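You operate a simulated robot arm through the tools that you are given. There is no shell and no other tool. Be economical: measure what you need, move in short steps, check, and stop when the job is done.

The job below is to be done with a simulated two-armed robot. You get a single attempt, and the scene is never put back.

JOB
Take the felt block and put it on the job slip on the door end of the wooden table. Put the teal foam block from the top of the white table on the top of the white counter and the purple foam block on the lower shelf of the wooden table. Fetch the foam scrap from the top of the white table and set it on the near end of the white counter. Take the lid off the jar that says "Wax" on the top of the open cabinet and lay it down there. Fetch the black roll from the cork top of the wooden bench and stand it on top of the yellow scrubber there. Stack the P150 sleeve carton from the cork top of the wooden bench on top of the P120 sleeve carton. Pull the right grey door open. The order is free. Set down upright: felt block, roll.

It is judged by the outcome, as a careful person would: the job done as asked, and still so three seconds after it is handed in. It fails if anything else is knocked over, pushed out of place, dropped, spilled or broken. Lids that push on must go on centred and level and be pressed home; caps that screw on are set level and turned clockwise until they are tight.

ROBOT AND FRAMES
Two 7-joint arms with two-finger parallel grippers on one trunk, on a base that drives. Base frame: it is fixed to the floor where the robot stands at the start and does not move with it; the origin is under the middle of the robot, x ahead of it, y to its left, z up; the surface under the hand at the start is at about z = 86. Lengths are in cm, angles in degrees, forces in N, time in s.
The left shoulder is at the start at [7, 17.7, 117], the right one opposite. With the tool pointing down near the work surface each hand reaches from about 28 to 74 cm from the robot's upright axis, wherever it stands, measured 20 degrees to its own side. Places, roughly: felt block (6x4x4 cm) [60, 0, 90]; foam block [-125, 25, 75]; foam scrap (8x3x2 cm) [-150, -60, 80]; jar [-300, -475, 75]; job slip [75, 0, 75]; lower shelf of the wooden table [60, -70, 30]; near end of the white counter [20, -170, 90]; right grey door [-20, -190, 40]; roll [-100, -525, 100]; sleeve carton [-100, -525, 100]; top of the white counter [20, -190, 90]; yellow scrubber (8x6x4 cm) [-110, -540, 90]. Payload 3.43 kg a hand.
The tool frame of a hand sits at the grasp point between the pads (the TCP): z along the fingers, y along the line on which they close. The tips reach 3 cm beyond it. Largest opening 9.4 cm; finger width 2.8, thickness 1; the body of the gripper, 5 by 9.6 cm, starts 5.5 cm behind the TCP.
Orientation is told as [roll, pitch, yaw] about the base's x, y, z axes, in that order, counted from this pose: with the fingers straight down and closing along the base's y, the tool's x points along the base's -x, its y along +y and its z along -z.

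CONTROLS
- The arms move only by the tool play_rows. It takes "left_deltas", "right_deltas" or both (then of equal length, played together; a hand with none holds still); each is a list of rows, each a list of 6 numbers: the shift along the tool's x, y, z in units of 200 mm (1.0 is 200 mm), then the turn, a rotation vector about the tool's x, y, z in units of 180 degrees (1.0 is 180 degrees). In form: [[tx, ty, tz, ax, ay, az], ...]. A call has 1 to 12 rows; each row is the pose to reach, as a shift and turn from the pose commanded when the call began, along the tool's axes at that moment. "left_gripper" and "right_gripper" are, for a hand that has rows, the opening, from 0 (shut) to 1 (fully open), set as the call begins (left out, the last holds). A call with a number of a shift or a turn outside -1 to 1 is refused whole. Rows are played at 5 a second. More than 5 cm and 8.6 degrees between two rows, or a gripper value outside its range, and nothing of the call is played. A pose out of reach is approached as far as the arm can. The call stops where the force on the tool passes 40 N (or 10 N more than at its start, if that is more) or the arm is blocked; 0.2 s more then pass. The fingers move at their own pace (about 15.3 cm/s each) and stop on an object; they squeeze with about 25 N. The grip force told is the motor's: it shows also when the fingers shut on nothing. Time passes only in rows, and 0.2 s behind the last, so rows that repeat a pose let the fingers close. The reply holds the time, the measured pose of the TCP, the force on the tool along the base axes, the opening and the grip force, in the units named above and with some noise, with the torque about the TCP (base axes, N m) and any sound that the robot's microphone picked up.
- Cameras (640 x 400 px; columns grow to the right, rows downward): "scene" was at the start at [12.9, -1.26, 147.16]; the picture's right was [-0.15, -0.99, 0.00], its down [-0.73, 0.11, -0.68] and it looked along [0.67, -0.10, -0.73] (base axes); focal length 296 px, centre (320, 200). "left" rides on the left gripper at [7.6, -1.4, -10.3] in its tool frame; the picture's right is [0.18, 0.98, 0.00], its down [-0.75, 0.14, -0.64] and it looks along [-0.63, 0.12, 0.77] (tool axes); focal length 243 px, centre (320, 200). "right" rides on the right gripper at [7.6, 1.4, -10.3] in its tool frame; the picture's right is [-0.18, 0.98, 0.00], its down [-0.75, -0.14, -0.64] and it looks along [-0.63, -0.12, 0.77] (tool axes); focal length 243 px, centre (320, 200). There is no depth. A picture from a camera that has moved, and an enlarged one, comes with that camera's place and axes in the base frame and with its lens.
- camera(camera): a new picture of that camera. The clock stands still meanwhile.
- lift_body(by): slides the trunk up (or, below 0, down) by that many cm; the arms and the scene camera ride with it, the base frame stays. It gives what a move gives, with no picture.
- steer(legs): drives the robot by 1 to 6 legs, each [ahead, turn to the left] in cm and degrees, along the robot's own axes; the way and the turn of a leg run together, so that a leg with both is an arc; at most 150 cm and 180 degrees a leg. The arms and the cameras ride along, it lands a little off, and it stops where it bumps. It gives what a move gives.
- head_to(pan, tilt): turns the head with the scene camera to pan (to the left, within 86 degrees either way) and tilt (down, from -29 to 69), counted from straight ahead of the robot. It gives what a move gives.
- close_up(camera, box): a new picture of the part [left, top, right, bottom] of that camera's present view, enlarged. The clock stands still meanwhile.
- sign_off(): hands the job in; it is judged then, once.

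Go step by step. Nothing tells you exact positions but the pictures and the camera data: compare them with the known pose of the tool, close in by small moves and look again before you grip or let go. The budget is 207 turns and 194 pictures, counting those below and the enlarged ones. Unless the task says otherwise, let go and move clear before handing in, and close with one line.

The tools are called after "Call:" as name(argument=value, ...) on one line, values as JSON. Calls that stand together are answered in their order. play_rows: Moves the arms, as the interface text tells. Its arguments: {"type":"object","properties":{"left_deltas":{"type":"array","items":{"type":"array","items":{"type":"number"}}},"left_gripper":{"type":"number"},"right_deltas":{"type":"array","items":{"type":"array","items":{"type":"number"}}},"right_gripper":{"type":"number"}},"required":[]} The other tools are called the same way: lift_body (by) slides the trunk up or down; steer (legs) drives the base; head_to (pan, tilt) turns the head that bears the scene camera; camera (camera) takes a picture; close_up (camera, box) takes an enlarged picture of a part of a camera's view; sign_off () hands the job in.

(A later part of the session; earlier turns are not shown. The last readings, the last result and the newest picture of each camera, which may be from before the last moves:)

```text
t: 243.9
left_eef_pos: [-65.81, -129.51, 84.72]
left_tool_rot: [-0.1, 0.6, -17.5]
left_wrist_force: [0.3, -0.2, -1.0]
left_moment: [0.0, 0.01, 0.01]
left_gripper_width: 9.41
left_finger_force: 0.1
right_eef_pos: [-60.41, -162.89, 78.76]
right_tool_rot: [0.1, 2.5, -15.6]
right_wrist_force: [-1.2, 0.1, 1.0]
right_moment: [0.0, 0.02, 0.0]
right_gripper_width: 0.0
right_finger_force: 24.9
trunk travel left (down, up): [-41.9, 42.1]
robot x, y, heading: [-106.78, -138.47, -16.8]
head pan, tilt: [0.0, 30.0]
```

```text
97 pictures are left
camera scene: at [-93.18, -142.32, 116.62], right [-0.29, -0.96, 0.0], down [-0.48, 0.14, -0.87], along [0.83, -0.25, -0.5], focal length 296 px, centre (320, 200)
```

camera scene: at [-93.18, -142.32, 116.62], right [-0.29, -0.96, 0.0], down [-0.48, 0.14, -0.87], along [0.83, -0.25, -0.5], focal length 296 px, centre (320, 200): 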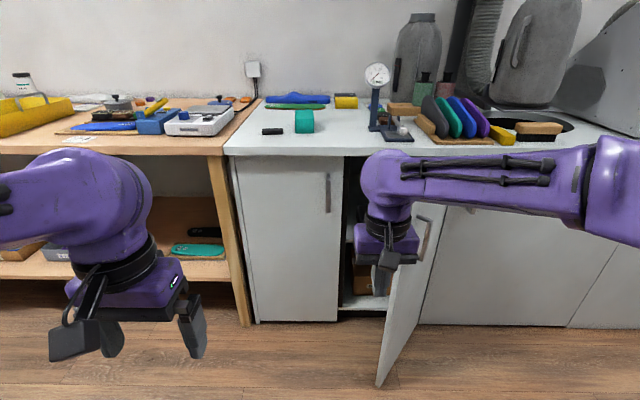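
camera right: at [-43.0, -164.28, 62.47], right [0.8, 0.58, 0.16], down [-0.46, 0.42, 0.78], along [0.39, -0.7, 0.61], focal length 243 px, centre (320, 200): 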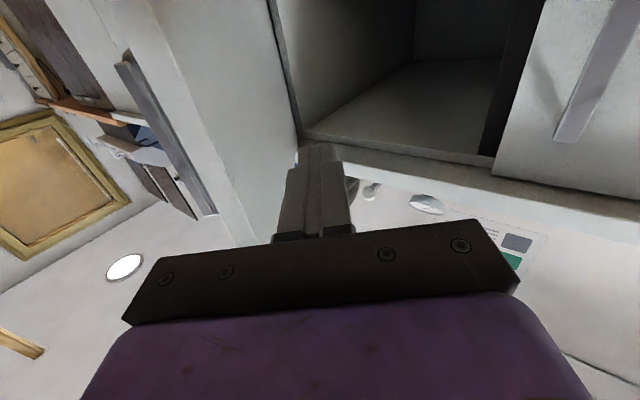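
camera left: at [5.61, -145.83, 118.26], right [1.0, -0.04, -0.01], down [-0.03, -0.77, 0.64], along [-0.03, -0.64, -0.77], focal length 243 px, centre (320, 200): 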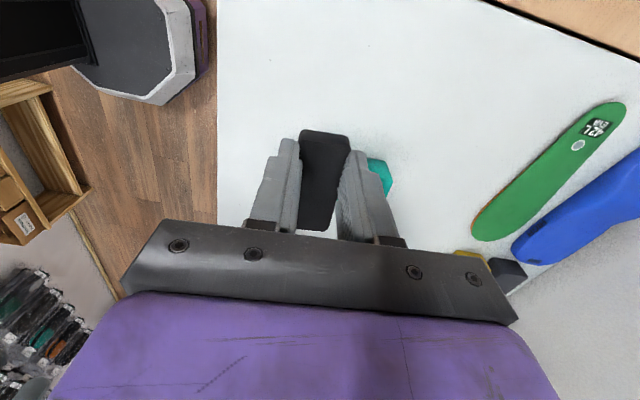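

The right hand now hangs down with its forearm above the door top, so I can use it: drive in so the fingers stand behind the door, then sweep right.

Call:
steer(legs=[[25, 0]])

Call:
lift_body(by=-3)

Call:
camera(camera="scene")

Call:
camera(camera="right")

```text
t: 245.8
left_eef_pos: [-41.66, -136.68, 84.66]
left_tool_rot: [-0.1, 0.7, -17.5]
left_wrist_force: [0.1, 0.2, 0.3]
left_moment: [0.0, 0.0, -0.01]
left_gripper_width: 9.41
left_finger_force: 0.2
right_eef_pos: [-36.34, -170.14, 78.79]
right_tool_rot: [0.0, 2.4, -15.8]
right_wrist_force: [0.3, -0.6, -0.3]
right_moment: [0.01, 0.04, -0.04]
right_gripper_width: 0.0
right_finger_force: 25.0
trunk travel left (down, up): [-41.9, 42.1]
robot x, y, heading: [-82.31, -145.21, -16.7]
head pan, tilt: [0.0, 30.0]
```

```text
t: 246.5
left_eef_pos: [-41.86, -136.57, 81.6]
left_tool_rot: [-0.1, 0.6, -17.5]
left_wrist_force: [0.2, -1.1, 0.5]
left_moment: [-0.01, -0.02, 0.0]
left_gripper_width: 9.4
left_finger_force: 0.1
right_eef_pos: [-36.36, -170.14, 75.69]
right_tool_rot: [0.1, 2.5, -15.8]
right_wrist_force: [-0.5, 0.7, 0.4]
right_moment: [0.01, 0.02, -0.01]
right_gripper_width: 0.0
right_finger_force: 24.6
trunk travel left (down, up): [-38.9, 45.1]
robot x, y, heading: [-82.65, -145.37, -16.4]
head pan, tilt: [0.0, 30.0]
```

```text
96 pictures are left
camera scene: at [-69.26, -149.53, 113.63], right [-0.29, -0.96, 0.0], down [-0.48, 0.14, -0.87], along [0.83, -0.25, -0.5], focal length 296 px, centre (320, 200)
```

scene: 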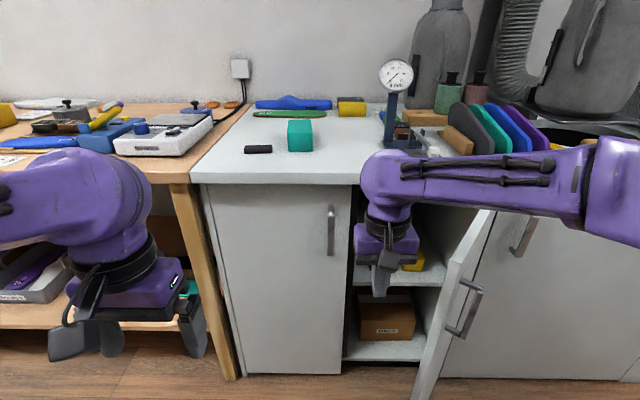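

```text
95 pictures are left
camera right: at [-43.03, -166.8, 86.39], right [0.44, 0.9, -0.01], down [0.71, -0.35, 0.61], along [0.54, -0.28, -0.79], focal length 243 px, centre (320, 200)
```

right: 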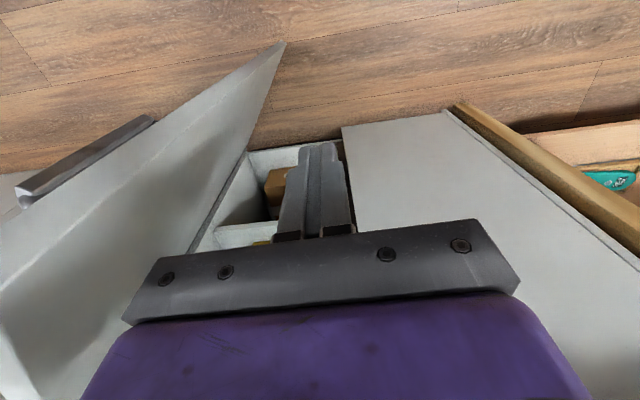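

Both the view and height are right: fingers inside the door, forearm above it. I sweep right.

Call:
play_rows(right_deltas=[[0, -0.08, 0, 0, 0, 0], [0, -0.16, 0, 0, 0, 0], [0, -0.24, 0, 0, 0, 0], [0, -0.32, 0, 0, 0, 0], [0, -0.4, 0, 0, 0, 0], [0, -0.48, 0, 0, 0, 0], [0, -0.56, 0, 0, 0, 0], [0, -0.64, 0, 0, 0, 0], [0, -0.72, 0, 0, 0, 0], [0, -0.8, 0, 0, 0, 0], [0, -0.88, 0, 0, 0, 0], [0, -0.96, 0, 0, 0, 0]])

Call:
camera(camera="scene")

```text
t: 249.1
left_eef_pos: [-41.68, -136.68, 81.62]
left_tool_rot: [0.0, 0.6, -17.4]
left_wrist_force: [0.3, 0.8, 0.2]
left_moment: [0.01, 0.0, 0.04]
left_gripper_width: 9.39
left_finger_force: 0.0
right_eef_pos: [-41.65, -188.7, 75.73]
right_tool_rot: [0.1, 2.4, -15.8]
right_wrist_force: [1.1, 0.2, 0.1]
right_moment: [-0.01, -0.04, 0.01]
right_gripper_width: 0.0
right_finger_force: 24.4
trunk travel left (down, up): [-38.9, 45.1]
robot x, y, heading: [-82.42, -145.15, -16.6]
head pan, tilt: [0.0, 30.0]
```

```text
94 pictures are left
camera scene: at [-69.24, -149.57, 113.63], right [-0.29, -0.96, 0.0], down [-0.48, 0.14, -0.87], along [0.83, -0.25, -0.5], focal length 296 px, centre (320, 200)
```

scene: 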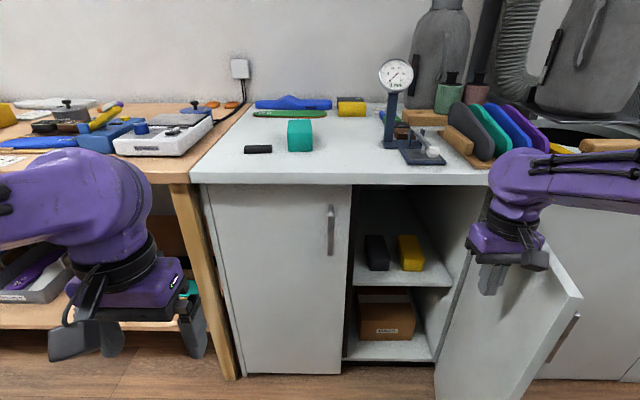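

The door is wide open (about 75°). I raise the trunk, tuck the hands, and drive down the room toward the bench and open cabinet.

Call:
lift_body(by=36)

Call:
play_rows(right_deltas=[[0.1, 0.1, 0, 0, 0, 0], [0.3, 0.2, 0, 0, 0, 0], [0.5, 0.3, 0, 0, 0, 0], [0.6, 0.35, 0, 0, 0, 0]], right_gripper=1)

Call:
steer(legs=[[-6, 0], [0, -88], [100, 0]])

Call:
head_to(pan=0, tilt=15)

Call:
camera(camera="scene")

```text
t: 252.6
left_eef_pos: [-41.86, -136.7, 117.67]
left_tool_rot: [-0.2, 0.6, -17.5]
left_wrist_force: [0.2, 0.9, -0.2]
left_moment: [0.02, 0.0, 0.0]
left_gripper_width: 9.41
left_finger_force: 0.1
right_eef_pos: [-41.74, -188.61, 111.72]
right_tool_rot: [0.1, 2.4, -15.7]
right_wrist_force: [-0.2, -0.4, -0.2]
right_moment: [-0.01, -0.01, -0.02]
right_gripper_width: 0.0
right_finger_force: 25.1
trunk travel left (down, up): [-74.9, 9.1]
robot x, y, heading: [-82.7, -145.65, -17.1]
head pan, tilt: [0.0, 30.0]
```

```text
t: 253.6
left_eef_pos: [-41.73, -136.64, 117.67]
left_tool_rot: [-0.2, 0.6, -17.5]
left_wrist_force: [-0.6, 0.0, 0.1]
left_moment: [-0.01, 0.0, 0.02]
left_gripper_width: 9.38
left_finger_force: 0.1
right_eef_pos: [-51.29, -178.51, 112.19]
right_tool_rot: [-0.1, 2.2, -15.7]
right_wrist_force: [-0.7, -0.7, 0.1]
right_moment: [0.01, -0.02, 0.02]
right_gripper_width: 9.42
right_finger_force: 0.0
trunk travel left (down, up): [-74.9, 9.1]
robot x, y, heading: [-82.95, -145.35, -16.7]
head pan, tilt: [0.0, 30.0]
```

```text
t: 258.9
left_eef_pos: [-78.91, -185.52, 117.76]
left_tool_rot: [0.0, 0.3, -105.8]
left_wrist_force: [-0.4, -0.2, 0.3]
left_moment: [-0.01, 0.0, 0.0]
left_gripper_width: 9.39
left_finger_force: 0.1
right_eef_pos: [-121.14, -176.77, 112.15]
right_tool_rot: [-0.4, 3.0, -104.4]
right_wrist_force: [-2.8, 17.4, 6.7]
right_moment: [0.04, 0.4, -0.91]
right_gripper_width: 9.38
right_finger_force: 0.0
trunk travel left (down, up): [-74.9, 9.1]
robot x, y, heading: [-89.33, -145.36, -105.4]
head pan, tilt: [0.0, 30.0]
stopped in leg 3: the force on the tool passed its limit at 76 N (the readings are from after the stop); the commanded pose is now the measured one
```

```text
t: 259.7
left_eef_pos: [-79.14, -185.38, 117.76]
left_tool_rot: [-0.2, 0.4, -105.8]
left_wrist_force: [-0.1, 0.3, 0.3]
left_moment: [-0.02, 0.0, 0.0]
left_gripper_width: 9.39
left_finger_force: 0.0
right_eef_pos: [-121.15, -176.79, 112.14]
right_tool_rot: [-0.3, 2.8, -104.4]
right_wrist_force: [-1.3, 18.6, 4.7]
right_moment: [0.02, 0.22, -1.05]
right_gripper_width: 9.43
right_finger_force: 0.1
trunk travel left (down, up): [-74.9, 9.1]
robot x, y, heading: [-88.71, -144.99, -105.3]
head pan, tilt: [0.0, 15.0]
```

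```text
93 pictures are left
camera scene: at [-92.67, -158.59, 152.1], right [-0.96, 0.26, 0.0], down [0.07, 0.25, -0.97], along [-0.26, -0.93, -0.26], focal length 296 px, centre (320, 200)
```

scene: 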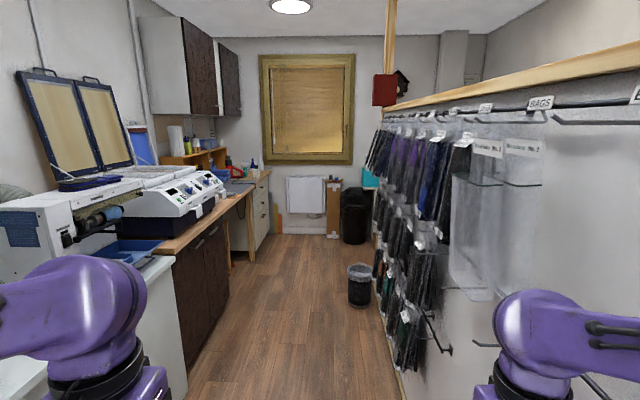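

The right hand touched the hook wall on the right. I back off, check it and tuck the arm.

Call:
steer(legs=[[-5, 0]])

Call:
head_to(pan=-40, tilt=25)

Call:
camera(camera="scene")

```text
t: 260.6
left_eef_pos: [-77.82, -181.71, 117.4]
left_tool_rot: [-0.1, 1.0, -105.7]
left_wrist_force: [-0.7, -1.0, -0.4]
left_moment: [0.06, -0.02, 0.0]
left_gripper_width: 9.41
left_finger_force: 0.1
right_eef_pos: [-119.96, -173.05, 111.94]
right_tool_rot: [-0.2, 3.3, -104.2]
right_wrist_force: [-0.1, -0.7, -0.4]
right_moment: [0.05, 0.01, 0.01]
right_gripper_width: 9.39
right_finger_force: 0.1
trunk travel left (down, up): [-74.9, 9.1]
robot x, y, heading: [-87.41, -140.34, -105.3]
head pan, tilt: [0.0, 15.0]
```

```text
t: 261.7
left_eef_pos: [-77.58, -181.19, 117.66]
left_tool_rot: [-0.1, 0.7, -105.7]
left_wrist_force: [0.4, -0.8, 1.6]
left_moment: [0.01, 0.02, -0.03]
left_gripper_width: 9.4
left_finger_force: 0.1
right_eef_pos: [-119.91, -172.55, 111.93]
right_tool_rot: [-0.2, 3.0, -104.3]
right_wrist_force: [0.1, 0.8, -0.7]
right_moment: [-0.02, -0.03, 0.0]
right_gripper_width: 9.4
right_finger_force: 0.1
trunk travel left (down, up): [-74.9, 9.1]
robot x, y, heading: [-87.25, -140.36, -105.5]
head pan, tilt: [-40.0, 25.0]
```

```text
92 pictures are left
camera scene: at [-96.5, -150.82, 150.41], right [-0.57, 0.82, 0.0], down [0.35, 0.24, -0.91], along [-0.74, -0.52, -0.42], focal length 296 px, centre (320, 200)
```

scene: 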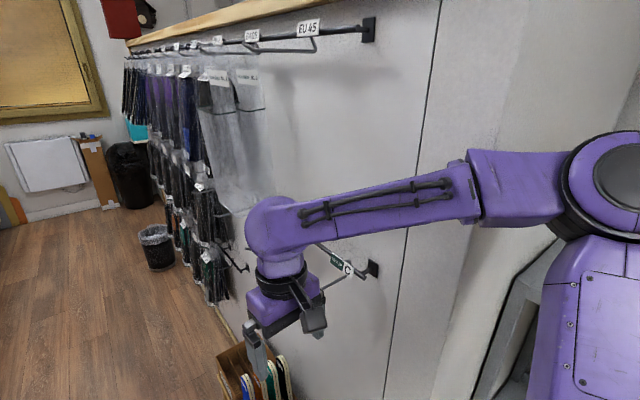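

Call:
play_rows(right_deltas=[[0.05, 0.2, 0, 0, 0, 0], [0.1, 0.4, 0, 0, 0, 0], [0.15, 0.6, 0, 0, 0, 0], [0.15, 0.75, 0, 0, 0, 0]])

Call:
steer(legs=[[0, 16], [60, 0], [0, -15], [110, 0]])

Call:
head_to(pan=10, tilt=20)

Call:
camera(camera="scene")

```text
t: 262.7
left_eef_pos: [-77.43, -181.32, 117.48]
left_tool_rot: [-0.2, 0.7, -105.7]
left_wrist_force: [0.2, 0.4, 0.7]
left_moment: [0.05, -0.01, 0.01]
left_gripper_width: 9.4
left_finger_force: 0.1
right_eef_pos: [-104.32, -173.46, 112.14]
right_tool_rot: [-0.5, 3.1, -104.4]
right_wrist_force: [-0.2, -0.2, -0.8]
right_moment: [0.0, 0.0, 0.01]
right_gripper_width: 9.41
right_finger_force: 0.3
trunk travel left (down, up): [-74.9, 9.1]
robot x, y, heading: [-87.87, -140.39, -105.4]
head pan, tilt: [-40.0, 25.0]
```

```text
t: 273.1
left_eef_pos: [-102.85, -347.96, 117.59]
left_tool_rot: [-0.1, 0.6, -104.5]
left_wrist_force: [-0.1, 0.6, -0.5]
left_moment: [-0.05, 0.01, -0.06]
left_gripper_width: 9.41
left_finger_force: 0.1
right_eef_pos: [-130.04, -340.81, 112.15]
right_tool_rot: [-0.2, 2.9, -103.2]
right_wrist_force: [0.2, -1.0, 0.8]
right_moment: [0.01, 0.0, -0.02]
right_gripper_width: 9.4
right_finger_force: 0.1
trunk travel left (down, up): [-74.9, 9.1]
robot x, y, heading: [-113.59, -307.25, -104.0]
head pan, tilt: [-40.0, 25.0]
```

```text
t: 274.3
left_eef_pos: [-102.78, -348.01, 117.54]
left_tool_rot: [0.0, 0.8, -104.6]
left_wrist_force: [0.3, 0.9, -0.4]
left_moment: [-0.04, 0.02, 0.02]
left_gripper_width: 9.4
left_finger_force: 0.0
right_eef_pos: [-129.87, -340.8, 112.11]
right_tool_rot: [-0.3, 2.9, -103.2]
right_wrist_force: [1.0, 0.0, 0.1]
right_moment: [-0.01, 0.04, 0.01]
right_gripper_width: 9.41
right_finger_force: 0.0
trunk travel left (down, up): [-74.9, 9.1]
robot x, y, heading: [-113.62, -307.46, -104.1]
head pan, tilt: [10.0, 20.0]
```

```text
91 pictures are left
camera scene: at [-115.49, -321.82, 151.23], right [-1.0, 0.07, 0.0], down [0.02, 0.34, -0.94], along [-0.07, -0.94, -0.34], focal length 296 px, centre (320, 200)
```

scene: 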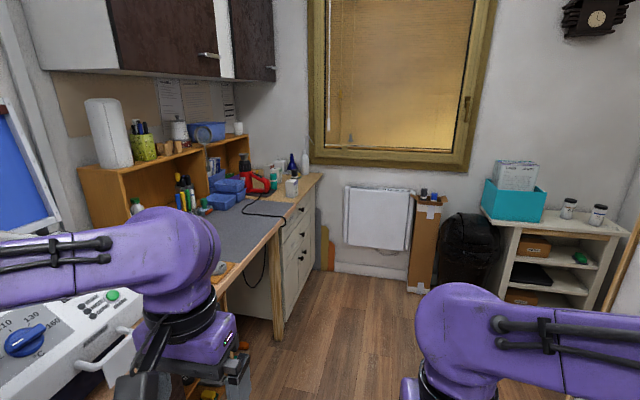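

Bench and drawers are ahead on the left, open cabinet with two jars ahead on the right. I drive closer.

Call:
steer(legs=[[105, 0]])

Call:
head_to(pan=45, tilt=30)

Call:
camera(camera="scene")

Call:
head_to(pan=-45, tilt=30)

Call:
camera(camera="scene")

```text
t: 279.7
left_eef_pos: [-128.83, -449.51, 117.46]
left_tool_rot: [-0.2, 0.6, -104.8]
left_wrist_force: [0.3, 0.6, 0.9]
left_moment: [-0.01, -0.02, -0.02]
left_gripper_width: 9.38
left_finger_force: 0.1
right_eef_pos: [-155.82, -441.95, 112.09]
right_tool_rot: [-0.3, 3.0, -103.4]
right_wrist_force: [-0.7, -0.3, -0.3]
right_moment: [0.01, -0.03, 0.01]
right_gripper_width: 9.41
right_finger_force: 0.0
trunk travel left (down, up): [-74.9, 9.1]
robot x, y, heading: [-139.14, -409.41, -104.4]
head pan, tilt: [10.0, 20.0]
```

```text
t: 280.7
left_eef_pos: [-128.8, -449.5, 117.6]
left_tool_rot: [0.0, 0.9, -104.7]
left_wrist_force: [0.2, 0.6, 0.6]
left_moment: [0.01, 0.02, 0.04]
left_gripper_width: 9.38
left_finger_force: 0.1
right_eef_pos: [-155.77, -442.06, 112.16]
right_tool_rot: [-0.3, 2.9, -103.4]
right_wrist_force: [0.6, -0.4, 0.0]
right_moment: [-0.02, 0.02, -0.03]
right_gripper_width: 9.39
right_finger_force: 0.0
trunk travel left (down, up): [-74.9, 9.1]
robot x, y, heading: [-139.08, -408.95, -104.3]
head pan, tilt: [45.0, 30.0]
```

```text
90 pictures are left
camera scene: at [-135.94, -421.67, 149.63], right [-0.86, -0.51, 0.0], down [-0.25, 0.43, -0.87], along [0.44, -0.75, -0.5], focal length 296 px, centre (320, 200)
```

scene: 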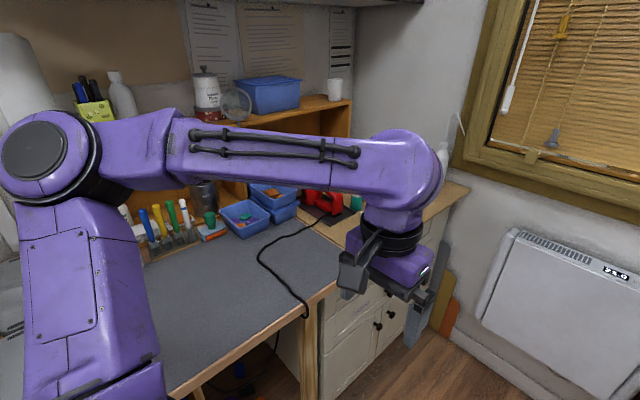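

```text
t: 282.4
left_eef_pos: [-128.74, -449.51, 117.6]
left_tool_rot: [-0.1, 0.7, -104.8]
left_wrist_force: [0.6, 0.5, -0.3]
left_moment: [0.01, 0.01, -0.03]
left_gripper_width: 9.38
left_finger_force: 0.0
right_eef_pos: [-155.91, -442.12, 112.25]
right_tool_rot: [-0.3, 3.0, -103.4]
right_wrist_force: [-0.4, -0.1, 0.3]
right_moment: [0.01, 0.03, -0.04]
right_gripper_width: 9.39
right_finger_force: 0.1
trunk travel left (down, up): [-74.9, 9.1]
robot x, y, heading: [-139.23, -408.74, -104.5]
head pan, tilt: [-45.0, 30.0]
```

```text
89 pictures are left
camera scene: at [-148.31, -418.51, 149.63], right [-0.51, 0.86, 0.0], down [0.43, 0.26, -0.87], along [-0.74, -0.44, -0.5], focal length 296 px, centre (320, 200)
```

scene: 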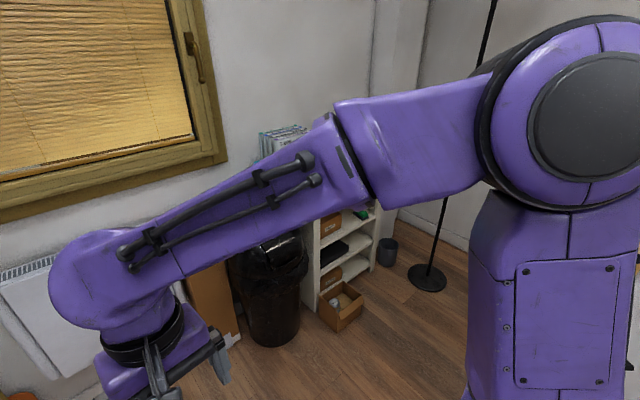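

Call:
steer(legs=[[75, 0], [0, 90]])

Call:
head_to(pan=-10, tilt=38)

Call:
camera(camera="scene")

```text
t: 290.3
left_eef_pos: [-117.65, -470.68, 117.64]
left_tool_rot: [-0.1, 0.8, -14.0]
left_wrist_force: [-0.2, -0.4, 0.7]
left_moment: [0.02, 0.01, -0.01]
left_gripper_width: 9.37
left_finger_force: 0.0
right_eef_pos: [-124.62, -497.91, 112.12]
right_tool_rot: [-0.2, 3.0, -12.6]
right_wrist_force: [-0.2, -0.4, 0.1]
right_moment: [0.0, 0.01, -0.02]
right_gripper_width: 9.42
right_finger_force: 0.1
trunk travel left (down, up): [-74.9, 9.1]
robot x, y, heading: [-158.14, -481.56, -13.5]
head pan, tilt: [-45.0, 30.0]
```

```text
t: 291.3
left_eef_pos: [-117.61, -470.62, 117.64]
left_tool_rot: [-0.1, 0.7, -14.0]
left_wrist_force: [-0.4, 0.3, -0.3]
left_moment: [0.04, -0.04, 0.01]
left_gripper_width: 9.43
left_finger_force: 0.0
right_eef_pos: [-124.45, -497.93, 112.17]
right_tool_rot: [-0.3, 3.1, -12.7]
right_wrist_force: [0.0, 0.1, -0.5]
right_moment: [0.03, -0.01, -0.01]
right_gripper_width: 9.4
right_finger_force: 0.1
trunk travel left (down, up): [-74.9, 9.1]
robot x, y, heading: [-157.53, -481.74, -13.5]
head pan, tilt: [-10.0, 38.0]
```

```text
88 pictures are left
camera scene: at [-145.15, -486.53, 148.39], right [-0.4, -0.92, 0.0], down [-0.56, 0.25, -0.79], along [0.72, -0.32, -0.62], focal length 296 px, centre (320, 200)
```

scene: 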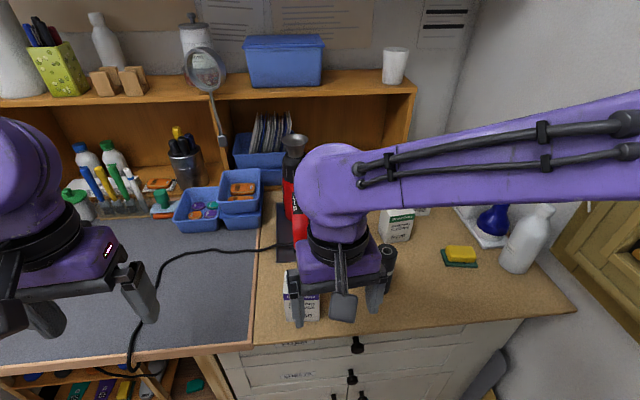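

Call:
play_rows(right_deltas=[[0.05, 0.15, -0.05, 0, 0, 0], [0.1, 0.3, -0.1, 0, 0, 0], [0.15, 0.45, -0.15, 0, 0, 0], [0.2, 0.5, -0.2, 0, 0, 0]])

Call:
head_to(pan=-28, tilt=42)

Call:
camera(camera="scene")

```text
t: 292.3
left_eef_pos: [-117.64, -470.67, 117.6]
left_tool_rot: [-0.1, 0.7, -14.0]
left_wrist_force: [0.1, 0.0, 0.0]
left_moment: [-0.03, -0.01, -0.02]
left_gripper_width: 9.4
left_finger_force: 0.1
right_eef_pos: [-126.26, -487.33, 116.25]
right_tool_rot: [-0.3, 3.0, -12.7]
right_wrist_force: [0.1, 0.2, -0.1]
right_moment: [-0.01, 0.01, -0.03]
right_gripper_width: 9.4
right_finger_force: 0.0
trunk travel left (down, up): [-74.9, 9.1]
robot x, y, heading: [-158.06, -481.92, -13.5]
head pan, tilt: [-10.0, 38.0]
```

```text
t: 293.1
left_eef_pos: [-117.37, -470.74, 117.63]
left_tool_rot: [0.0, 0.7, -13.9]
left_wrist_force: [0.7, -0.1, 0.1]
left_moment: [0.01, -0.01, -0.02]
left_gripper_width: 9.39
left_finger_force: 0.0
right_eef_pos: [-126.09, -487.22, 116.27]
right_tool_rot: [-0.3, 2.9, -12.6]
right_wrist_force: [1.3, -0.1, 0.4]
right_moment: [0.0, 0.02, 0.0]
right_gripper_width: 9.41
right_finger_force: 0.0
trunk travel left (down, up): [-74.9, 9.1]
robot x, y, heading: [-157.9, -481.82, -13.6]
head pan, tilt: [-28.0, 42.0]
```

```text
87 pictures are left
camera scene: at [-146.79, -488.6, 147.8], right [-0.66, -0.75, 0.0], down [-0.5, 0.44, -0.74], along [0.56, -0.49, -0.67], focal length 296 px, centre (320, 200)
```

scene: 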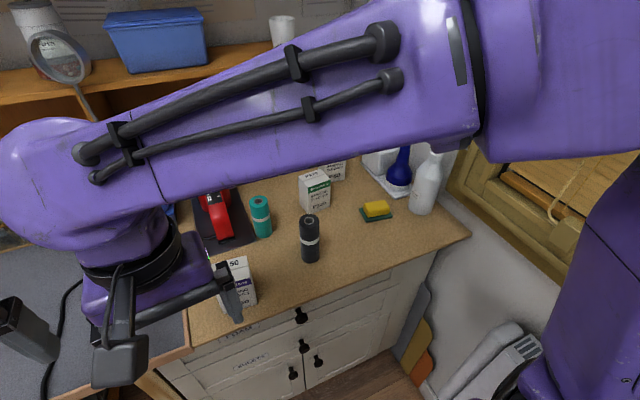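

Call:
close_up(camera="scene", box=[200, 140, 440, 310])

```text
2.35 times, centred on (320, 225) of scene
camera zoom: at [-146.79, -488.6, 147.8], right [-0.66, -0.75, 0.0], down [-0.5, 0.44, -0.74], along [0.56, -0.49, -0.67], focal length 698 px, centre (320, 141)
```

zoom: 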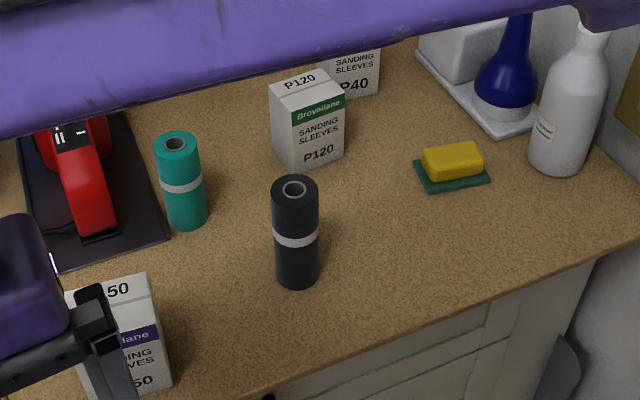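

I can read the cartons: P150 at the front left, P120 in the middle, P40 behind; the black roll stands near [-108.6, -518.5], scrubber near [-111, -541]. I move 8 cm closer and reach the right hand toward the roll.

Call:
steer(legs=[[8, 0]])

Call:
camera(camera="right")

Call:
camera(camera="scene")

```text
t: 294.2
left_eef_pos: [-110.19, -472.46, 117.65]
left_tool_rot: [-0.1, 0.5, -14.1]
left_wrist_force: [-1.0, 0.9, 0.4]
left_moment: [0.0, -0.02, 0.0]
left_gripper_width: 9.39
left_finger_force: 0.0
right_eef_pos: [-118.88, -489.02, 116.42]
right_tool_rot: [-0.3, 2.9, -12.7]
right_wrist_force: [0.2, 1.2, 0.1]
right_moment: [0.0, -0.05, 0.0]
right_gripper_width: 9.4
right_finger_force: 0.1
trunk travel left (down, up): [-74.9, 9.1]
robot x, y, heading: [-150.13, -483.31, -13.8]
head pan, tilt: [-28.0, 42.0]
```

```text
85 pictures are left
camera right: at [-125.4, -486.09, 127.12], right [0.39, 0.92, -0.01], down [0.74, -0.31, 0.6], along [0.55, -0.25, -0.8], focal length 243 px, centre (320, 200)
```

right: 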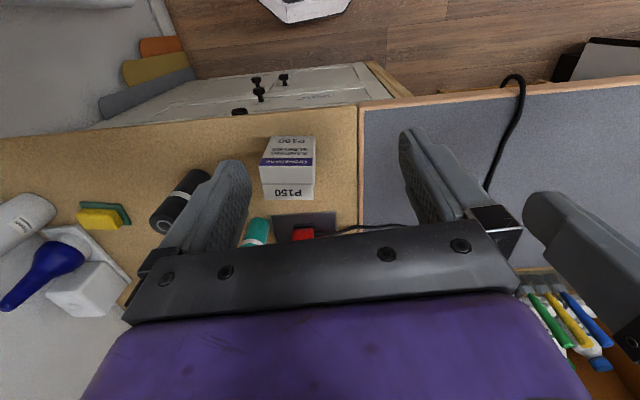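

```text
84 pictures are left
camera scene: at [-139.54, -490.39, 147.84], right [-0.66, -0.75, 0.0], down [-0.5, 0.44, -0.74], along [0.56, -0.49, -0.67], focal length 296 px, centre (320, 200)
```

scene: 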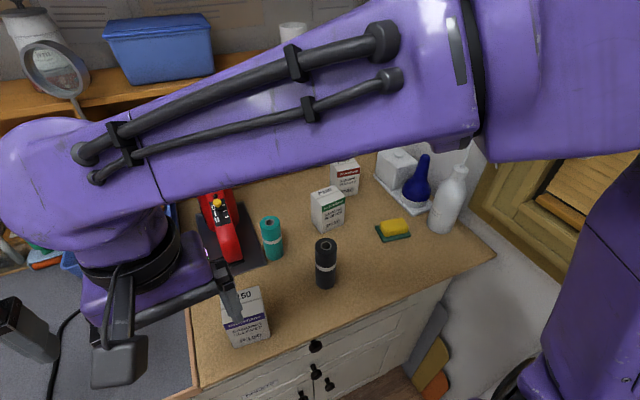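

The bench top is nearer z≈90. I bring the right hand over toward the roll for a close look.

Call:
play_rows(right_deltas=[[-0.1, -0.2, 0, 0, -0.003, 0], [-0.2, -0.4, 0, 0, -0.006, 0], [-0.3, -0.6, 0, 0, -0.01, 0], [-0.4, -0.8, 0, 0, -0.013, 0], [-0.5, -1.0, 0, 0, -0.016, 0]])

Call:
camera(camera="right")

Call:
camera(camera="scene")

```text
t: 295.4
left_eef_pos: [-109.93, -472.7, 117.55]
left_tool_rot: [0.1, 0.8, -14.0]
left_wrist_force: [0.6, 0.2, -1.0]
left_moment: [0.0, 0.02, -0.03]
left_gripper_width: 9.4
left_finger_force: 0.1
right_eef_pos: [-113.15, -511.07, 115.85]
right_tool_rot: [-0.2, 0.2, -12.6]
right_wrist_force: [0.7, -0.2, -0.7]
right_moment: [-0.01, -0.01, 0.01]
right_gripper_width: 9.39
right_finger_force: 0.1
trunk travel left (down, up): [-74.9, 9.1]
robot x, y, heading: [-150.08, -483.81, -13.5]
head pan, tilt: [-28.0, 42.0]
```

```text
83 pictures are left
camera right: at [-120.28, -507.97, 126.19], right [0.39, 0.92, 0.0], down [0.71, -0.3, 0.64], along [0.59, -0.26, -0.77], focal length 243 px, centre (320, 200)
```

right: 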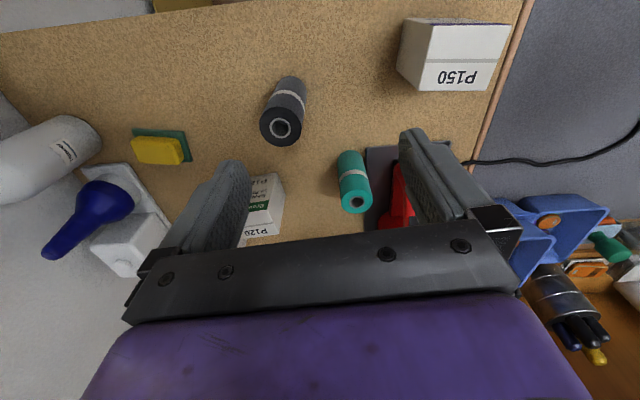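

```text
82 pictures are left
camera scene: at [-139.12, -490.67, 147.78], right [-0.66, -0.75, 0.0], down [-0.5, 0.45, -0.74], along [0.56, -0.49, -0.67], focal length 296 px, centre (320, 200)
```

scene: 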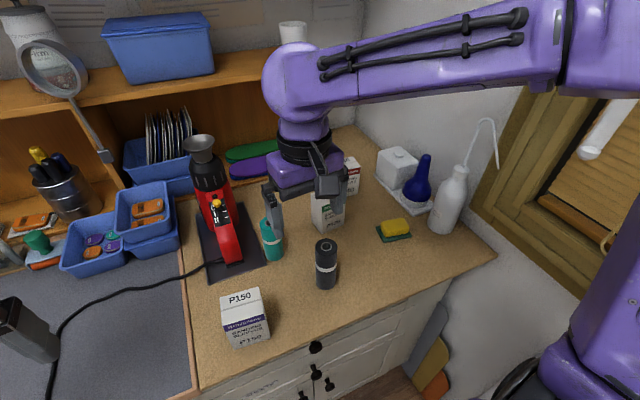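

Triangulated: roll top at [-113.5, -514.7, 105], scrubber top centre [-113.7, -537, 93.7]. I line up over the roll.

Call:
play_rows(right_deltas=[[-0.01, -0.09, 0, 0, 0, 0], [-0.022, -0.18, 0, 0, 0, 0], [-0.022, -0.18, 0.15, 0, 0, 0], [-0.022, -0.18, 0.3, 0, 0, 0]])

Call:
camera(camera="right")

Call:
close_up(camera="scene", box=[220, 150, 440, 330])

```text
t: 296.4
left_eef_pos: [-109.81, -472.59, 117.58]
left_tool_rot: [-0.2, 0.6, -14.0]
left_wrist_force: [0.2, -0.1, 0.1]
left_moment: [0.0, 0.02, -0.02]
left_gripper_width: 9.39
left_finger_force: 0.1
right_eef_pos: [-113.41, -514.52, 109.85]
right_tool_rot: [-0.3, 0.2, -12.7]
right_wrist_force: [0.0, 0.7, -0.3]
right_moment: [-0.04, 0.01, 0.0]
right_gripper_width: 9.37
right_finger_force: 0.1
trunk travel left (down, up): [-74.9, 9.1]
robot x, y, heading: [-150.18, -483.47, -13.8]
head pan, tilt: [-28.0, 42.0]
```

```text
81 pictures are left
camera right: at [-120.51, -511.36, 120.21], right [0.4, 0.92, -0.01], down [0.71, -0.3, 0.64], along [0.59, -0.26, -0.77], focal length 243 px, centre (320, 200)
```

right: 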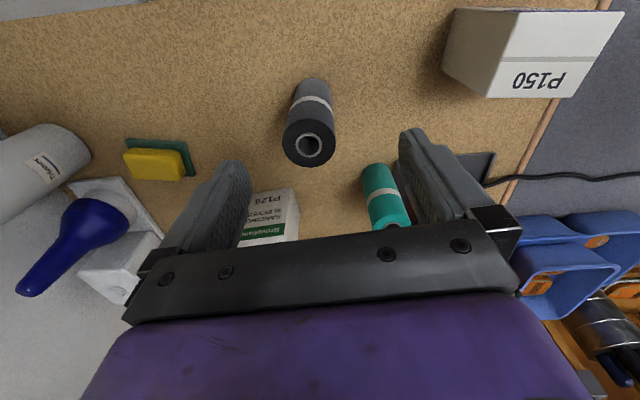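

```text
2.22 times, centred on (330, 240) of scene
camera zoom: at [-139.07, -490.44, 147.79], right [-0.66, -0.75, 0.0], down [-0.5, 0.44, -0.74], along [0.56, -0.49, -0.67], focal length 659 px, centre (298, 111)
```

zoom: 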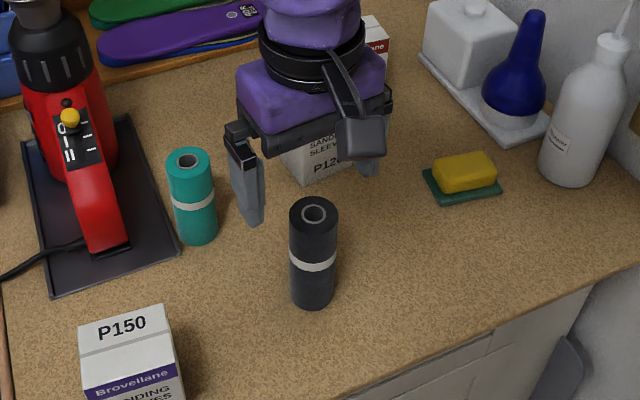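

The roll is centred between the fingers. I descend and grip its upper part.

Call:
play_rows(right_deltas=[[0, -0.015, 0.12, 0, 0, 0], [0, -0.015, 0.28, 0, 0, 0], [0, -0.015, 0.42, 0, 0, 0]])

Call:
camera(camera="right")

```text
t: 297.2
left_eef_pos: [-109.81, -472.59, 117.59]
left_tool_rot: [-0.1, 0.7, -14.0]
left_wrist_force: [-0.2, -0.1, -0.6]
left_moment: [-0.01, 0.03, 0.0]
left_gripper_width: 9.38
left_finger_force: 0.0
right_eef_pos: [-113.59, -514.83, 101.52]
right_tool_rot: [-0.2, 0.0, -12.6]
right_wrist_force: [-0.1, -0.8, -0.5]
right_moment: [0.0, -0.04, 0.0]
right_gripper_width: 9.4
right_finger_force: 0.1
trunk travel left (down, up): [-74.9, 9.1]
robot x, y, heading: [-150.68, -483.99, -13.6]
head pan, tilt: [-28.0, 42.0]
```

```text
79 pictures are left
camera right: at [-120.66, -511.74, 111.81], right [0.39, 0.92, -0.01], down [0.71, -0.3, 0.64], along [0.59, -0.26, -0.77], focal length 243 px, centre (320, 200)
```

right: 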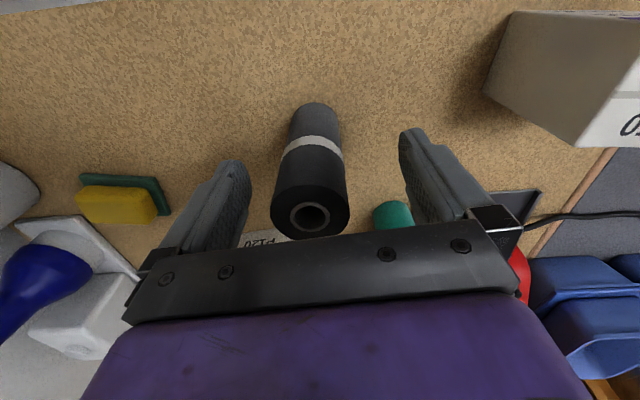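

Call:
play_rows(right_deltas=[[0, 0, 0, 0, 0, 0], [0, 0, 0, 0, 0, 0], [0, 0, 0, 0, 0, 0]], right_gripper=0)

Call:
play_rows(right_deltas=[[0, 0, -0.1, 0, 0, 0], [0, 0, -0.25, 0, 0, 0], [0, 0, -0.45, 0, 0, 0]])

Call:
camera(camera="right")

Call:
close_up(camera="scene", box=[220, 130, 460, 310])

```text
t: 298.0
left_eef_pos: [-109.92, -472.57, 117.65]
left_tool_rot: [-0.1, 0.8, -14.0]
left_wrist_force: [0.3, -0.2, 0.5]
left_moment: [0.0, 0.01, 0.0]
left_gripper_width: 9.41
left_finger_force: 0.0
right_eef_pos: [-113.53, -514.79, 101.54]
right_tool_rot: [-0.3, 0.1, -12.7]
right_wrist_force: [-0.1, -0.4, -0.9]
right_moment: [-0.02, -0.05, 0.0]
right_gripper_width: 4.66
right_finger_force: 24.9
trunk travel left (down, up): [-74.9, 9.1]
robot x, y, heading: [-150.66, -483.44, -13.8]
head pan, tilt: [-28.0, 42.0]
```

```text
t: 298.8
left_eef_pos: [-110.01, -472.74, 117.54]
left_tool_rot: [0.0, 0.6, -14.0]
left_wrist_force: [-0.4, -0.3, 0.9]
left_moment: [0.02, 0.0, 0.04]
left_gripper_width: 9.41
left_finger_force: 0.1
right_eef_pos: [-113.64, -514.81, 110.57]
right_tool_rot: [-0.2, 0.1, -12.8]
right_wrist_force: [0.2, -1.6, -0.8]
right_moment: [0.04, 0.02, 0.02]
right_gripper_width: 4.64
right_finger_force: 24.9
trunk travel left (down, up): [-74.9, 9.1]
robot x, y, heading: [-150.41, -483.43, -13.5]
head pan, tilt: [-28.0, 42.0]
```

```text
78 pictures are left
camera right: at [-120.8, -511.72, 120.82], right [0.4, 0.92, 0.0], down [0.71, -0.3, 0.64], along [0.59, -0.26, -0.77], focal length 243 px, centre (320, 200)
```

right: 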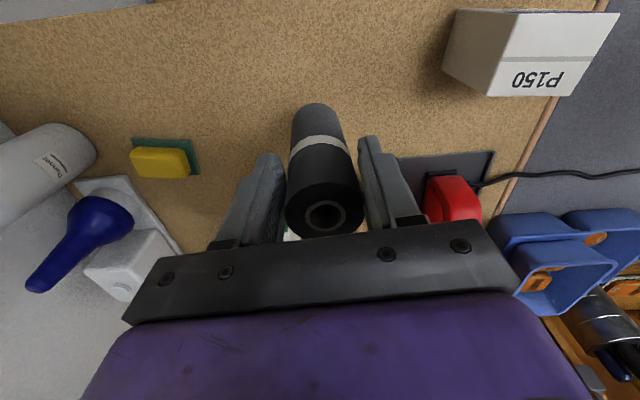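

```text
2.22 times, centred on (340, 220) of scene
camera zoom: at [-139.27, -490.69, 147.79], right [-0.66, -0.75, 0.0], down [-0.5, 0.45, -0.74], along [0.56, -0.49, -0.67], focal length 659 px, centre (276, 156)
```

zoom: 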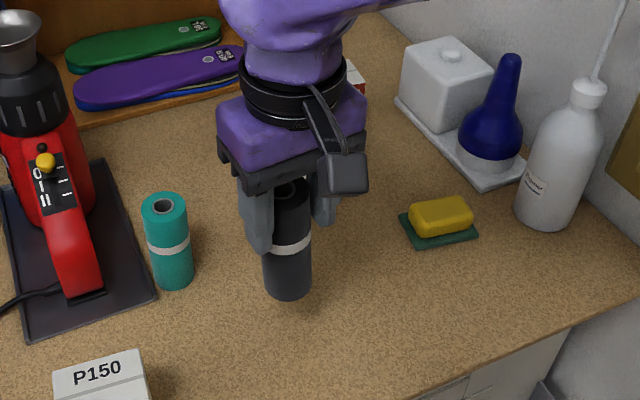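

The roll is held upright, its bottom 11.8 cm below the TCP. I move it over the scrubber.

Call:
play_rows(right_deltas=[[-0.05, -0.2, 0, 0, 0, 0], [-0.1, -0.4, 0, 0, 0, 0], [-0.15, -0.6, 0, 0, 0, 0], [-0.2, -0.8, 0, 0, 0, 0], [-0.24, -1.0, 0, 0, 0, 0]])

Call:
camera(camera="right")

Call:
close_up(camera="scene", box=[300, 130, 480, 280])

```text
t: 300.0
left_eef_pos: [-109.88, -472.79, 117.66]
left_tool_rot: [0.0, 0.6, -14.0]
left_wrist_force: [0.1, -0.1, 0.7]
left_moment: [0.04, 0.03, -0.02]
left_gripper_width: 9.39
left_finger_force: 0.1
right_eef_pos: [-113.44, -535.51, 110.45]
right_tool_rot: [-0.2, 0.1, -12.6]
right_wrist_force: [-0.4, -0.8, -0.6]
right_moment: [0.03, 0.01, -0.02]
right_gripper_width: 4.64
right_finger_force: 25.3
trunk travel left (down, up): [-74.9, 9.1]
robot x, y, heading: [-150.33, -483.52, -13.7]
head pan, tilt: [-28.0, 42.0]
```

```text
76 pictures are left
camera right: at [-120.42, -532.46, 120.83], right [0.39, 0.92, 0.0], down [0.71, -0.3, 0.64], along [0.59, -0.26, -0.77], focal length 243 px, centre (320, 200)
```

right: 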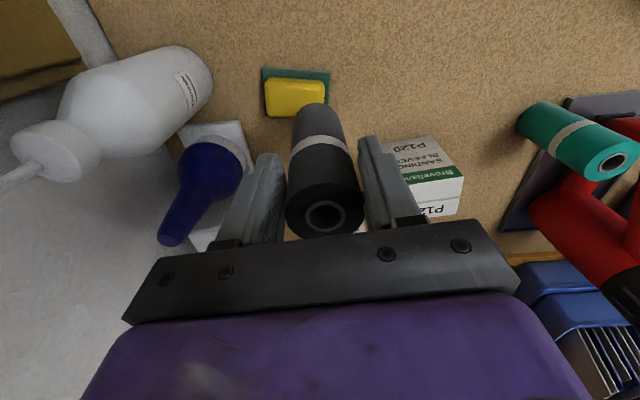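

```text
2.67 times, centred on (390, 205) of scene
camera zoom: at [-139.13, -490.71, 147.78], right [-0.66, -0.75, 0.0], down [-0.5, 0.45, -0.74], along [0.56, -0.49, -0.67], focal length 791 px, centre (133, 187)
```

zoom: 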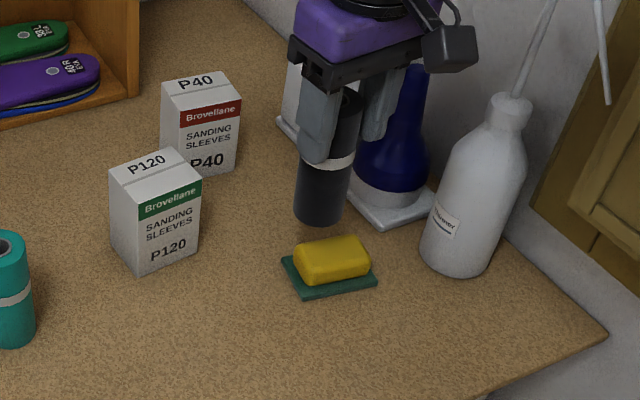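

Call:
play_rows(right_deltas=[[-0.006, -0.06, 0, 0, 0, 0], [-0.013, -0.125, 0, 0, 0, 0], [-0.013, -0.125, 0.1, 0, 0, 0], [-0.013, -0.125, 0.19, 0, 0, 0]])

Call:
camera(camera="right")

Call:
close_up(camera="scene", box=[340, 170, 440, 260])

```text
t: 301.0
left_eef_pos: [-109.91, -472.58, 117.67]
left_tool_rot: [-0.1, 0.8, -13.9]
left_wrist_force: [-0.3, 0.1, 0.0]
left_moment: [0.02, 0.01, -0.02]
left_gripper_width: 9.41
left_finger_force: 0.1
right_eef_pos: [-113.61, -537.87, 106.81]
right_tool_rot: [-0.3, 0.2, -12.6]
right_wrist_force: [0.0, -0.1, -1.6]
right_moment: [0.02, 0.02, 0.02]
right_gripper_width: 4.64
right_finger_force: 24.8
trunk travel left (down, up): [-74.9, 9.1]
robot x, y, heading: [-150.33, -483.71, -13.8]
head pan, tilt: [-28.0, 42.0]
```

```text
74 pictures are left
camera right: at [-120.64, -534.81, 117.09], right [0.39, 0.92, 0.0], down [0.71, -0.3, 0.64], along [0.59, -0.26, -0.77], focal length 243 px, centre (320, 200)
```

right: 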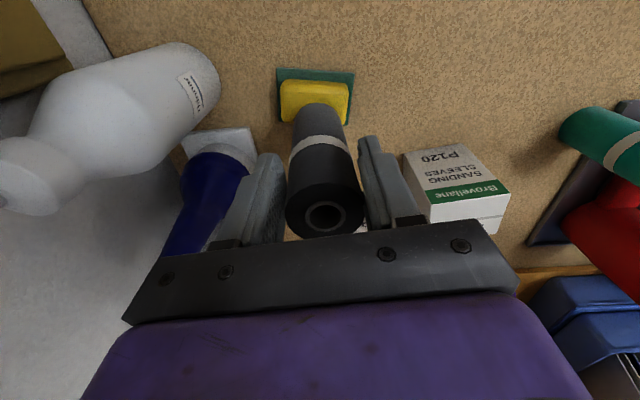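

```text
4.44 times, centred on (390, 215) of scene
camera zoom: at [-139.1, -490.54, 147.79], right [-0.66, -0.75, 0.0], down [-0.5, 0.44, -0.74], along [0.56, -0.49, -0.67], focal length 1318 px, centre (9, 133)
```

zoom: 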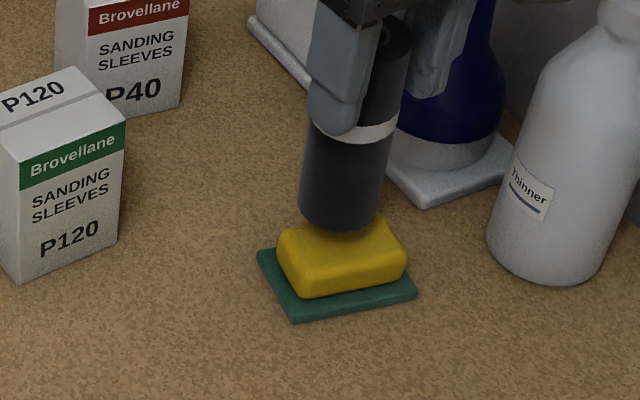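

The roll sits about 1.3 cm too far back relative to the sponge. I correct and look again.

Call:
play_rows(right_deltas=[[0.03, 0.008, 0, 0, 0, 0], [0.065, 0.016, 0, 0, 0, 0], [0.065, 0.016, 0, 0, 0, 0]])

Call:
close_up(camera="scene", box=[340, 170, 440, 260])

Call:
close_up(camera="right", box=[240, 40, 400, 140])

```text
t: 301.8
left_eef_pos: [-109.94, -472.58, 117.53]
left_tool_rot: [-0.1, 0.8, -14.0]
left_wrist_force: [-0.2, 0.5, -0.6]
left_moment: [0.01, -0.02, -0.01]
left_gripper_width: 9.4
left_finger_force: 0.1
right_eef_pos: [-114.62, -537.34, 106.69]
right_tool_rot: [-0.3, 0.2, -12.7]
right_wrist_force: [0.5, 0.3, -0.8]
right_moment: [0.0, 0.01, 0.02]
right_gripper_width: 4.62
right_finger_force: 24.9
trunk travel left (down, up): [-74.9, 9.1]
robot x, y, heading: [-150.49, -483.7, -13.7]
head pan, tilt: [-28.0, 42.0]
```

```text
4.44 times, centred on (390, 215) of scene
camera zoom: at [-139.13, -490.51, 147.79], right [-0.66, -0.75, 0.0], down [-0.5, 0.44, -0.74], along [0.56, -0.49, -0.67], focal length 1318 px, centre (9, 133)
```

zoom: 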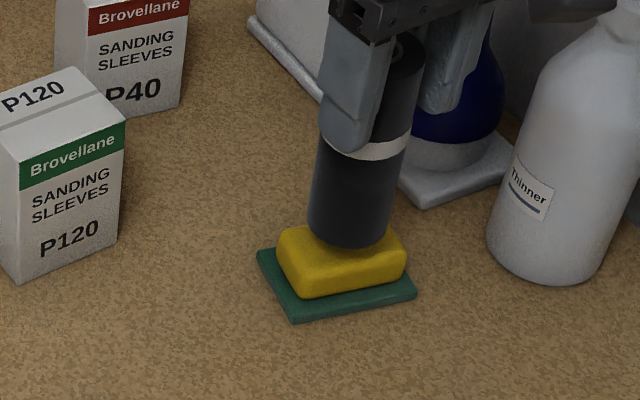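

```text
4.00 times, centred on (320, 90) of right
camera zoom: at [-121.84, -534.18, 117.14], right [0.39, 0.92, -0.01], down [0.71, -0.3, 0.64], along [0.59, -0.26, -0.77], focal length 970 px, centre (320, 640)
```

zoom: 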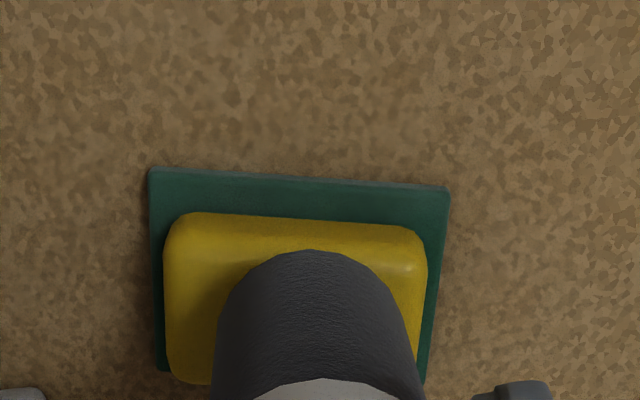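

Now well centred over the sponge. I lower gently until contact.

Call:
play_rows(right_deltas=[[0, 0, 0.02, 0, 0, 0], [0, 0, 0.04, 0, 0, 0]])

Call:
play_rows(right_deltas=[[0, 0, 0.012, 0, 0, 0], [0, 0, 0.022, 0, 0, 0]])

Call:
close_up(camera="scene", box=[340, 170, 440, 260])

```text
t: 302.4
left_eef_pos: [-109.88, -472.56, 117.67]
left_tool_rot: [-0.2, 0.7, -14.0]
left_wrist_force: [0.7, 0.1, 0.1]
left_moment: [0.01, -0.03, 0.0]
left_gripper_width: 9.4
left_finger_force: 0.0
right_eef_pos: [-114.83, -537.27, 105.8]
right_tool_rot: [-0.4, 0.1, -12.7]
right_wrist_force: [0.1, -0.3, -0.9]
right_moment: [0.01, 0.0, 0.01]
right_gripper_width: 4.6
right_finger_force: 25.5
trunk travel left (down, up): [-74.9, 9.1]
robot x, y, heading: [-150.31, -483.61, -13.5]
head pan, tilt: [-28.0, 42.0]
```

```text
t: 303.0
left_eef_pos: [-109.83, -472.54, 117.65]
left_tool_rot: [-0.1, 0.8, -14.0]
left_wrist_force: [-0.1, 0.2, 0.7]
left_moment: [0.02, 0.0, -0.03]
left_gripper_width: 9.41
left_finger_force: 0.1
right_eef_pos: [-114.69, -537.23, 105.59]
right_tool_rot: [-0.2, 0.2, -12.6]
right_wrist_force: [0.2, -0.5, -1.3]
right_moment: [-0.01, -0.02, 0.0]
right_gripper_width: 4.61
right_finger_force: 25.3
trunk travel left (down, up): [-74.9, 9.1]
robot x, y, heading: [-150.14, -483.81, -13.6]
head pan, tilt: [-28.0, 42.0]
```

```text
4.44 times, centred on (390, 215) of scene
camera zoom: at [-139.13, -490.49, 147.8], right [-0.66, -0.75, 0.0], down [-0.5, 0.44, -0.74], along [0.56, -0.49, -0.67], focal length 1318 px, centre (9, 133)
```

zoom: 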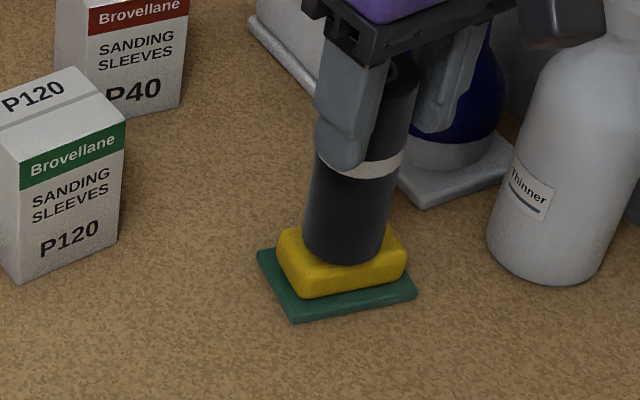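

Call:
play_rows(right_deltas=[[0, 0, 0.01, 0, 0, 0], [0, 0, 0.018, 0, 0, 0]])

Call:
play_rows(right_deltas=[[0, 0, 0.01, 0, 0, 0], [0, 0, 0.018, 0, 0, 0]])

```text
t: 303.6
left_eef_pos: [-109.83, -472.51, 117.61]
left_tool_rot: [-0.2, 0.7, -14.0]
left_wrist_force: [0.0, -1.3, -0.5]
left_moment: [0.0, -0.03, -0.01]
left_gripper_width: 9.41
left_finger_force: 0.0
right_eef_pos: [-114.77, -537.37, 105.12]
right_tool_rot: [-0.3, 0.1, -12.8]
right_wrist_force: [-0.9, -0.6, -0.6]
right_moment: [0.0, 0.0, 0.0]
right_gripper_width: 4.63
right_finger_force: 25.0
trunk travel left (down, up): [-74.9, 9.1]
robot x, y, heading: [-150.23, -483.52, -13.7]
head pan, tilt: [-28.0, 42.0]
```

```text
t: 304.2
left_eef_pos: [-109.96, -472.6, 117.62]
left_tool_rot: [-0.1, 0.7, -14.0]
left_wrist_force: [-0.8, 0.5, 0.4]
left_moment: [-0.02, 0.01, 0.01]
left_gripper_width: 9.41
left_finger_force: 0.2
right_eef_pos: [-114.69, -537.2, 104.83]
right_tool_rot: [-0.3, 0.2, -12.7]
right_wrist_force: [0.7, 1.0, 0.3]
right_moment: [-0.01, -0.02, 0.01]
right_gripper_width: 4.59
right_finger_force: 25.0
trunk travel left (down, up): [-74.9, 9.1]
robot x, y, heading: [-150.5, -483.89, -13.6]
head pan, tilt: [-28.0, 42.0]
```

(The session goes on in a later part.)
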